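You operate a simulated robot arm through the tools that you are given. There is no shell and no other tool. Be economical: measure what you need, move in short steps, check, and stop when the job is done.

Carry out the task below with a simulated robot arm. There is one attempt and no reset: what you move stays moved.

TASK
Fetch the radiator cap labelled "spare" from the top of the steel workbench and set it on the blanking plate there.

It is judged by the outcome, as a careful person would: the job done as asked, and still so three seconds after it is handed in. It fails if anything else is knocked over, pushed out of place, dropped, spilled or broken.

THE ROBOT
A 7-joint arm with a two-finger parallel gripper, fixed in place. Base frame: the origin is at the foot of the arm, x ahead of it, y to its left, z up; the work surface is at about z = 0.9. Lengths are in m, angles in degrees, forces in N, time in s.
With the tool pointing down near the work surface it reaches from about 0.24 to 0.68 m from the base axis. Its first joint turns from -66.0 to 66.0 degrees. Payload 2.4 kg.
Tool frame: the origin (TCP) lies between the finger pads and is the grasp point; the fingertips stand 0.03 m ahead of it; z points along the fingers, y is the line along which they close. The gripper opens to 0.094 m. The fingers are 0.028 m wide and 0.01 m thick; the gripper's body (0.05 by 0.096 m) begins 0.055 m behind the TCP.
Orientation is that of the tool frame in the base frame, as a unit quaternion [x, y, z, w]. With the fingers straight down and closing along the base's y, the tool's x points along the base's -x, its y along +y and its z along -z.

THE INTERFACE
- The arm moves only by the tool play_rows. Its argument "steps" is text: rows parted by semicolons, each of 7 numbers parted by spaces: the shift along the base's x, y, z in m, then the turn, a rotation vector about the base's x, y, z in degrees, then the gripper command, from -1 (fully open) to 1 (shut), values between in proportion. In form: tx ty tz ax ay az jaw; .... A call has 1 to 8 rows; each row is the pose to reach, as a shift and turn from the pose commanded when the call began. A row lasts 0.2 s, in which the tool goes at most 0.05 m and 8.6 degrees; a call with a longer step from one row to the next is refused whole, and so is a gripper value outside its range. A pose out of reach is approached as far as the arm can. The call stops where the force on the tool passes 40 N (or 10 N more than at its start, if that is more) or the arm is blocked; 0.2 s more then pass. The fingers move at their own pace (about 0.153 m/s each) and stop on an object; they squeeze with about 38 N. The grip force told is the motor's: it shows also when the fingers shut on nothing. Time passes only in rows, and 0.2 s behind the last, so rows that repeat a pose let the fingers close. It gives the time, the measured TCP pose, the force on the tool (base axes), the opening and the grip force at its end, in the units of the frame above (readings bear some noise), and new pictures: "views" is both (left out), scene, wrist or none.
- Cameras (640 x 400 px; columns grow to the right, rows downward): "scene" is fixed at [0.0492, 0.4644, 1.44]; the picture's right is [-0.68, -0.73, 0.00], its down [-0.44, 0.42, -0.79] and it looks along [0.58, -0.54, -0.61] (base axes); focal length 343 px, centre (320, 200). "wrist" rides on the gripper at [-0.037, 0, -0.058] in the tool frame; the picture's right is [0.00, -1.00, 0.00], its down [0.97, 0.00, -0.24] and it looks along [0.24, 0.00, 0.97] (tool axes); focal length 218 px, centre (320, 200).
- pixel_to_xyz(camera, pixels): for up to 12 pixels [column, row] of the newest picture of that camera ("zoom" is the newest enlarged one), the place [x, y, z] in the base frame of the surface seen there, good to about 0.002 m, but the place of the scene camera against the robot may be out by one fixed shift of up to 0.018 m in any direction. No time passes.
- enlarge(camera, box): a new picture of the part [left, top, right, bottom] of that camera's present view, enlarged. No time passes.
- sign_off(): hands the job in; it is judged then, once.

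Work in short steps. Measure before you move; look again where a grasp or a placing could have gone wrong, and mend it. You have 60 turns and 120 pictures in all, the two below and enlarged ones among them. Open the gripper and draw the arm clear of the work before you hand the job in, unless the task says otherwise; then end with one line.

The tools are called after "Call:" as name(argument=value, ...) on one line, values as JSON. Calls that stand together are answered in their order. play_rows: Moves the arm, as the interface text tells. Its arguments: {"type":"object","properties":{"steps":{"type":"string"},"views":{"type":"string","enum":["both","scene","wrist","none"]}},"required":["steps"]} The other tools are called the same way: pixel_to_xyz (camera, pixels) gives the place of the surface under pixels of a picture; enlarge (camera, box) takes an enlarged picture of a part of a camera's view; sign_off () hands the job in.

At the start:

```text
time: 0.0
tcp_pos: [0.2852, 0.1655, 1.1967]
tool_rot: [0.0, 1.0, 0.0, 0.0]
contact_force: [-0.3, -0.7, -0.4]
grip_width: 0.094
gripper_force: 0.0
```

scene: 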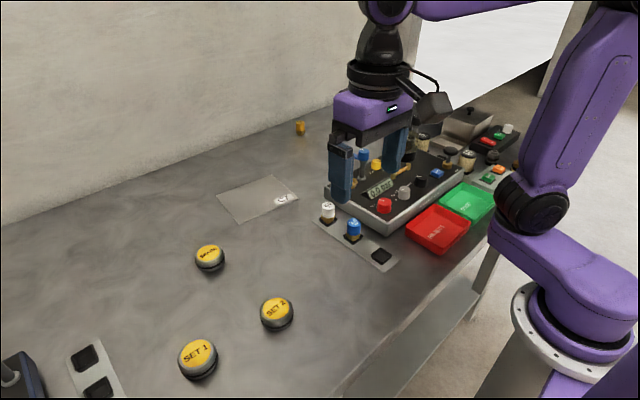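
wrist: 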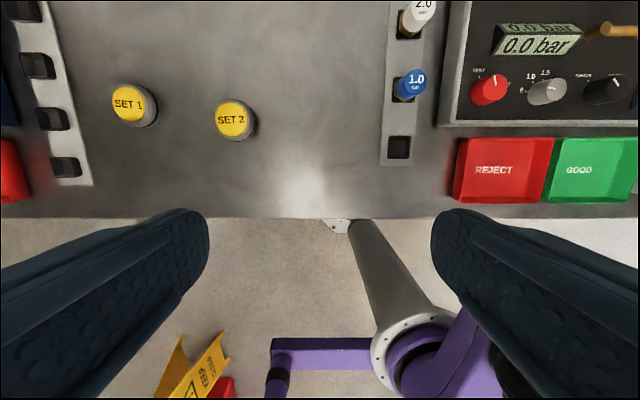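

The scene shows three yellow caps (209,258), (277,313), (198,358) and a thin plate at (257,198). I enlarge to read the labels.

Call:
enlarge(camera="scene", box=[160, 160, 320, 260])

Call:
enlarge(camera="scene", box=[160, 230, 320, 390])

Call:
pixel_to_xyz(camera="scene", pixels=[[209, 250], [209, 268], [196, 258], [224, 258], [277, 305], [198, 350], [217, 196], [277, 175], [298, 197], [238, 222], [282, 199], [240, 200]])

Call:
pixel_to_xyz(camera="wrist", pixels=[[233, 118], [128, 103]])

```text
4.00 times, centred on (240, 210) of scene
```

zoom: 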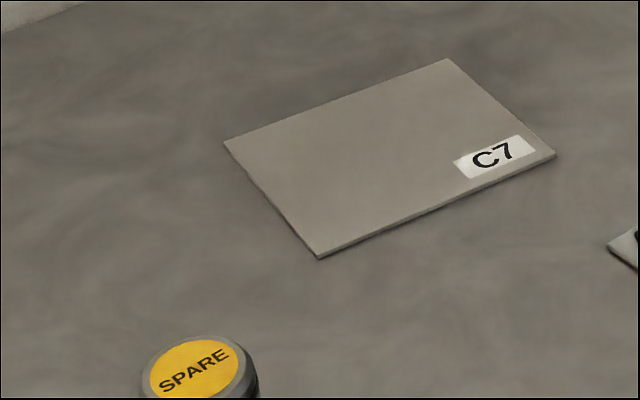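

```text
2.50 times, centred on (240, 310) of scene
```

zoom: 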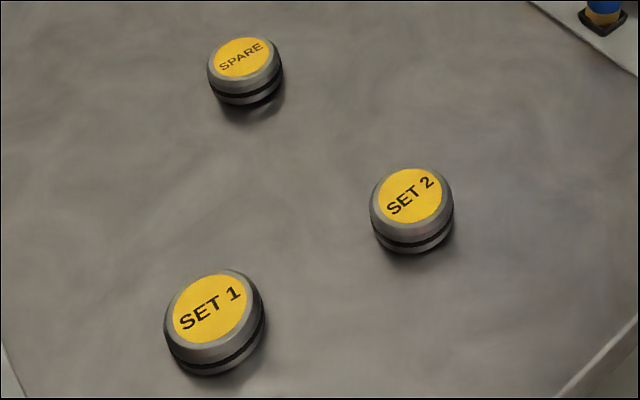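

```text
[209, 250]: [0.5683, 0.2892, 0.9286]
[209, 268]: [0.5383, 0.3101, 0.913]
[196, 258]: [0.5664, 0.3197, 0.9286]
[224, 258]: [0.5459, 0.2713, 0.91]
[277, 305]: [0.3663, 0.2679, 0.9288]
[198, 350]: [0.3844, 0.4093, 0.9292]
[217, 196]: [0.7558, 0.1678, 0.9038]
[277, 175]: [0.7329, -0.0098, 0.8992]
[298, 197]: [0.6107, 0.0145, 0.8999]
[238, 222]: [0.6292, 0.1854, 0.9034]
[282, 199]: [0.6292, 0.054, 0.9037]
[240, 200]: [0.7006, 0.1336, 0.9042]
```

```text
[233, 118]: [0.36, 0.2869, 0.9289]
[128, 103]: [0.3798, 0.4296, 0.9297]
```

"SPARE" is the far cap, near (0.56, 0.31), and the plate is marked C7. I move towards it at height and measure with the wrist camera, which has no offset.

Call:
play_rows(steps="0.03 0.02 0 0 0 0 -1; 0.065 0.045 -0.01 0 0 0 -1; 0.1 0.07 -0.02 0 0 0 -1; 0.135 0.095 -0.03 0 0 0 -1; 0.17 0.115 -0.04 0 0 0 -1; 0.205 0.125 -0.05 0 0 0 -1; 0.235 0.125 -0.06 0 0 0 -1; 0.235 0.125 -0.06 0 0 0 -1")

```text
time: 1.8
tcp_pos: [0.5197, 0.2913, 1.1339]
tool_rot: [0.0, 1.0, 0.0, 0.0]
contact_force: [-0.3, -0.3, 0.6]
grip_width: 0.0941
gripper_force: 0.0
```

scene: 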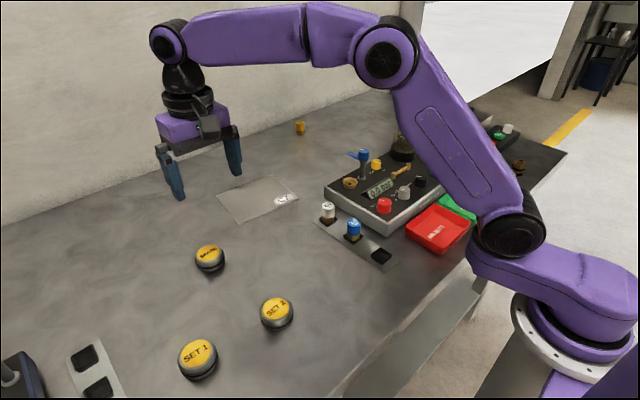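
wrist: 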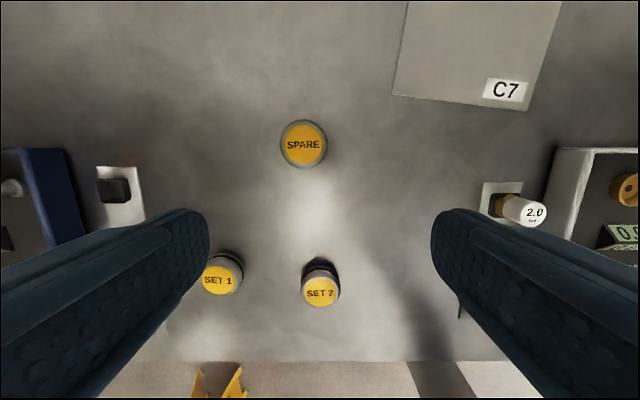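

Spare cap seen at wrist (304,144); plate corners at about (393,95), (526,110), (562,2). Measuring.

Call:
pixel_to_xyz(camera="wrist", pixels=[[304, 144], [281, 144], [327, 144], [304, 121], [304, 166], [396, 93], [524, 108], [558, 4], [410, 4], [488, 96], [450, 50], [220, 280]])

Call:
enlarge(camera="wrist", box=[264, 94, 344, 194])

```text
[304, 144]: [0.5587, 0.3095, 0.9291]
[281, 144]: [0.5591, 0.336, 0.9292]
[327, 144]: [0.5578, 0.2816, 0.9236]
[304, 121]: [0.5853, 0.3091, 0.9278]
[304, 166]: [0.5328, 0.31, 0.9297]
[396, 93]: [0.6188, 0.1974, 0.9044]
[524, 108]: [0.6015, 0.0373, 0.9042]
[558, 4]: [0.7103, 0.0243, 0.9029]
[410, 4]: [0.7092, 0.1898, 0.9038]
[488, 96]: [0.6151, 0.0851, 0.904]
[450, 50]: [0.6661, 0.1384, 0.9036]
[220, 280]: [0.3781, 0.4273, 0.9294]
```

```text
4.00 times, centred on (304, 144) of wrist
```

zoom: 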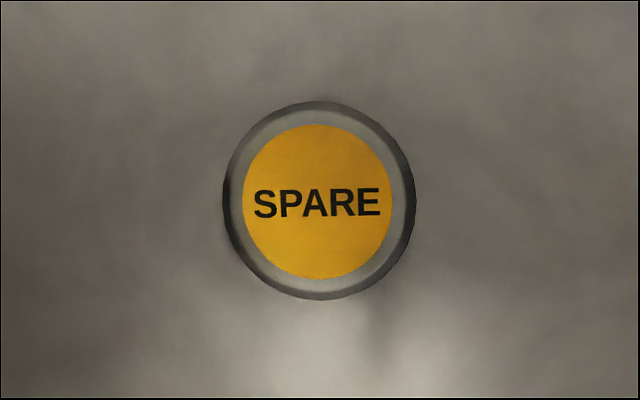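

Cap centre (0.559, 0.309), about 0.055 across, 0.03 tall, top at 0.9295. I move over it and descend part way, then check.

Call:
play_rows(steps="0.02 0.0095 -0.02 0 0 0 -1; 0.039 0.0185 -0.045 0 0 0 -1; 0.039 0.0185 -0.08 0 0 0 -1; 0.039 0.0185 -0.11 0 0 0 -1; 0.039 0.0185 -0.13 0 0 0 -1; 0.039 0.0185 -0.14 0 0 0 -1; 0.039 0.0185 -0.14 0 0 0 -1", views="wrist")

```text
time: 3.4
tcp_pos: [0.559, 0.3088, 0.9961]
tool_rot: [0.0, 1.0, 0.001, 0.0]
contact_force: [0.0, -0.5, 0.0]
grip_width: 0.0938
gripper_force: 0.0
```

wrist: 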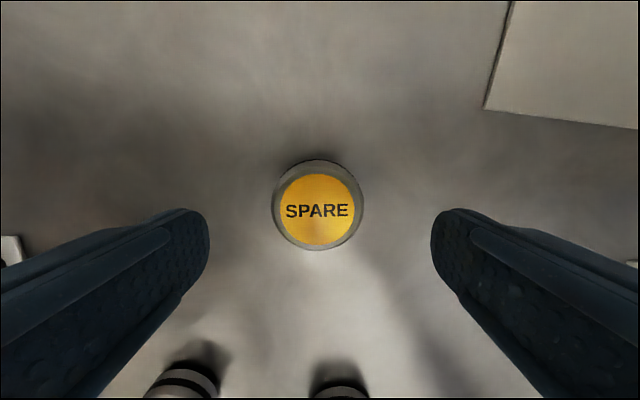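

The cap is centred between the fingers (318,208). Descend to z≈0.936 and close.

Call:
play_rows(steps="0 0 -0.025 0 0 0 -1; 0 0 -0.045 0 0 0 -1; 0 0 -0.06 0 0 0 -1; 0 0 -0.06 0 0 0 -1; 0 0 -0.06 0 0 0 0; 0 0 -0.06 0 0 0 1; 0 0 -0.06 0 0 0 1; 0 0 -0.06 0 0 0 1", views="wrist")

```text
time: 5.2
tcp_pos: [0.5592, 0.3096, 0.9359]
tool_rot: [0.0, 1.0, 0.001, 0.0]
contact_force: [-0.2, -0.7, 0.3]
grip_width: 0.0567
gripper_force: 37.6
```

wrist: 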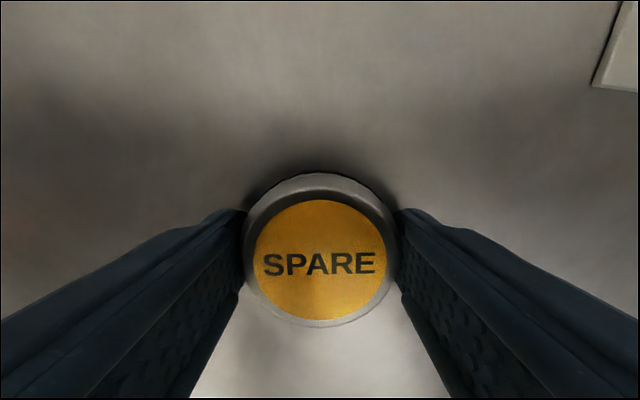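

Gripped at 0.0567 m. Lift.

Call:
play_rows(steps="0 0 0.015 0 0 0 1; 0 0 0.04 0 0 0 1; 0 0 0.07 0 0 0 1; 0 0 0.1 0 0 0 1; 0 0 0.1 0 0 0 1", views="both")

```text
time: 6.4
tcp_pos: [0.5581, 0.3076, 1.038]
tool_rot: [0.0, 1.0, 0.001, 0.0]
contact_force: [0.5, 0.0, -1.0]
grip_width: 0.0569
gripper_force: 37.9
```

scene: 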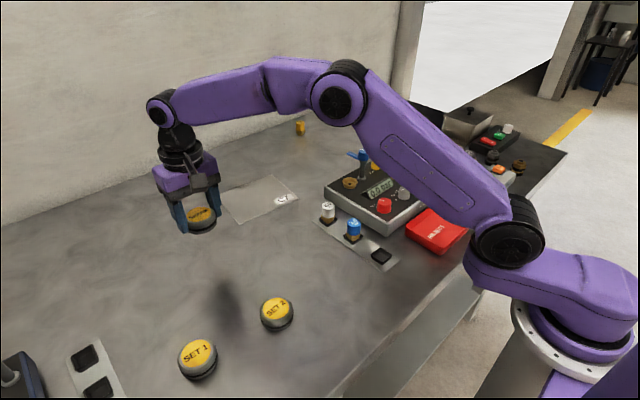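
wrist: 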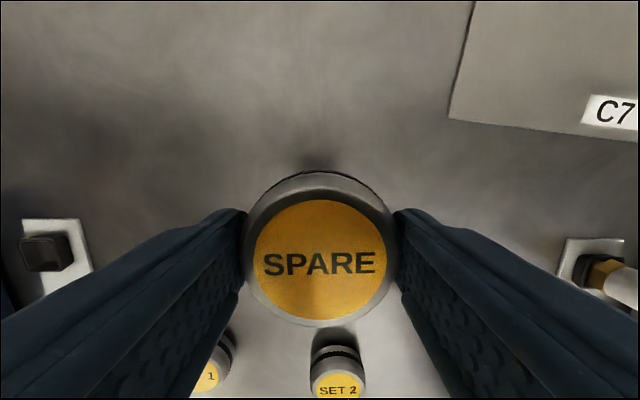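

The cap is held. Move over the plate towards (0.662, 0.125), clear of the label.

Call:
play_rows(steps="0.01 -0.025 0 0 0 0 1; 0.03 -0.06 0 0 0 0 1; 0.05 -0.095 0 0 0 0 1; 0.07 -0.13 0 0 0 0 1; 0.09 -0.16 0 0 0 0 1; 0.1 -0.178 -0.005 0 0 0 1; 0.103 -0.184 -0.01 0 0 0 1; 0.103 -0.184 -0.01 0 0 0 1", views="both")

```text
time: 8.2
tcp_pos: [0.6617, 0.1251, 1.0275]
tool_rot: [0.001, 1.0, 0.0, 0.0]
contact_force: [0.0, 0.6, -0.6]
grip_width: 0.0565
gripper_force: 38.0
```

scene: 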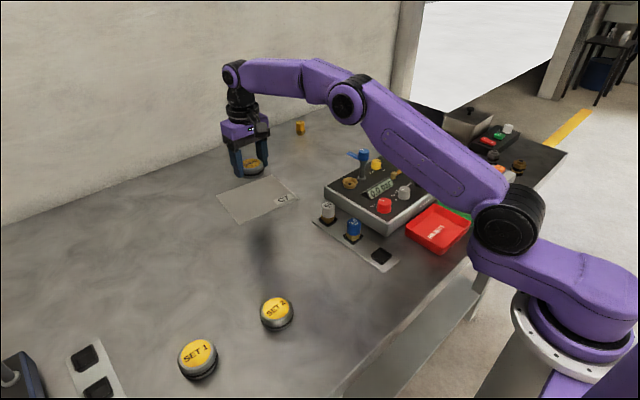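
wrist: 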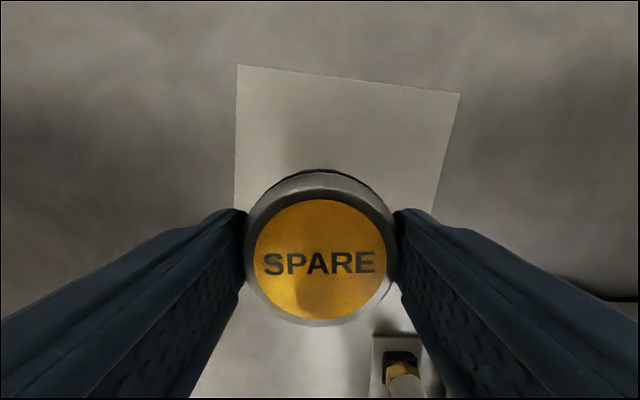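

The pose is as wanted; checking the plate's far corners and edges to see how well it is centred.

Call:
pixel_to_xyz(camera="wrist", pixels=[[239, 68], [457, 95], [237, 180], [437, 195]])

```text
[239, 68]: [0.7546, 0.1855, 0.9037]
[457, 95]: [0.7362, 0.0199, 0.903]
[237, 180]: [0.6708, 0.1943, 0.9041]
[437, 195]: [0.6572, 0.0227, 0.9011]
```

Plate centre is about (0.678, 0.110). I shift slightly and lower to z≈0.941 (grasp height plus plate thickness).

Call:
play_rows(steps="0.002 -0.008 -0.03 0 0 0 1; 0.002 -0.008 -0.055 0 0 0 1; 0.002 -0.008 -0.075 0 0 0 1; 0.002 -0.008 -0.082 0 0 0 1; 0.002 -0.008 -0.086 0 0 0 1; 0.002 -0.008 -0.086 0 0 0 1", views="both")

```text
time: 9.6
tcp_pos: [0.6638, 0.1167, 0.9412]
tool_rot: [0.0, 1.0, 0.0, 0.0]
contact_force: [0.1, -0.5, -1.1]
grip_width: 0.0567
gripper_force: 38.1
```

scene: 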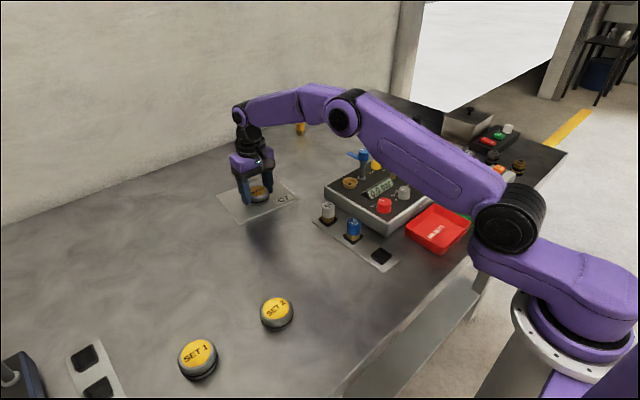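
wrist: 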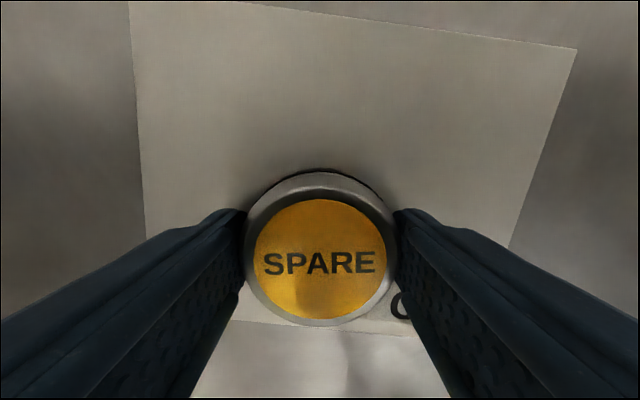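

No contact yet; ease down 1.5 mm, open, let it settle, then rise.

Call:
play_rows(steps="0 0 -0.001 0 0 0 1; 0 0 -0.0015 0 0 0 1; 0 0 -0.0015 0 0 0 0.1; 0 0 -0.0015 0 0 0 -0.6; 0 0 -0.0015 0 0 0 -1; 0 0 -0.0015 0 0 0 -1", views="wrist")

```text
time: 11.0
tcp_pos: [0.6643, 0.1171, 0.938]
tool_rot: [0.0, 1.0, 0.0, 0.0]
contact_force: [0.6, 0.9, -0.3]
grip_width: 0.094
gripper_force: 0.0
```

wrist: 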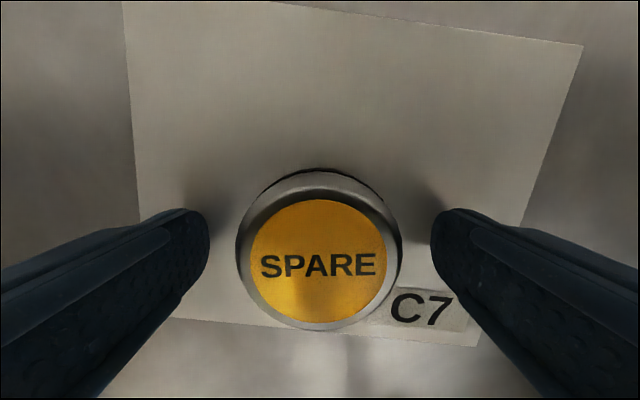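

Released and standing flat. Rise and draw back.

Call:
play_rows(steps="0 0 0.02 0 0 0 -1; 0 0 0.06 0 0 0 -1; 0 0 0.1 0 0 0 -1; 0 0 0.14 0 0 0 -1; -0.03 0.03 0.17 0 0 0 -1; -0.06 0.06 0.18 0 0 0 -1; -0.09 0.09 0.18 0 0 0 -1; -0.09 0.09 0.18 0 0 0 -1", views="both")

```text
refused: row 5 steps farther than a row can; nothing moved
```

Call:
play_rows(steps="0 0 0.02 0 0 0 -1; 0 0 0.06 0 0 0 -1; 0 0 0.1 0 0 0 -1; 0 0 0.14 0 0 0 -1; -0.025 0.025 0.16 0 0 0 -1; -0.055 0.055 0.17 0 0 0 -1; -0.085 0.085 0.17 0 0 0 -1; -0.085 0.085 0.17 0 0 0 -1", views="both")

```text
time: 12.8
tcp_pos: [0.5777, 0.2016, 1.1099]
tool_rot: [0.0, 1.0, 0.0, 0.0]
contact_force: [-0.6, -0.4, -0.5]
grip_width: 0.0939
gripper_force: 0.1
```

scene: 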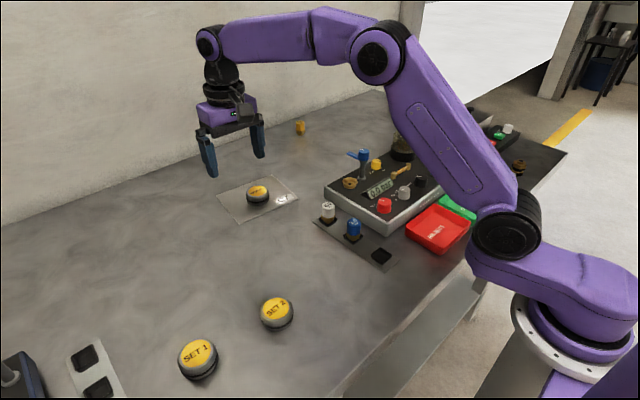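
wrist: 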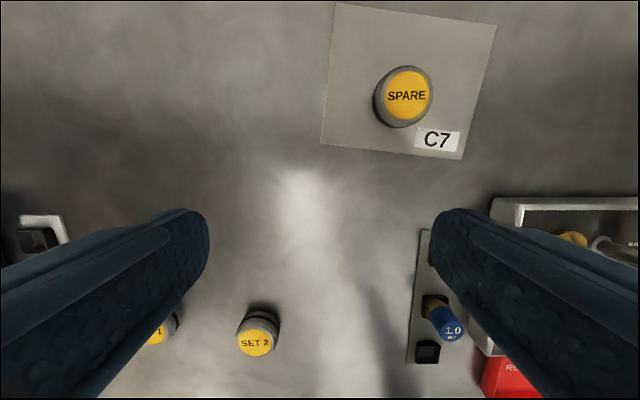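

The SPARE cap sits wholly on the plate, which has not moved, and the gripper is clear.

Call:
sign_off()

```text
The job is handed in.
```

The radiator cap labelled "spare" is on the blanking plate (the flat plate marked C7), standing flat and clear of the label, and nothing else was disturbed.
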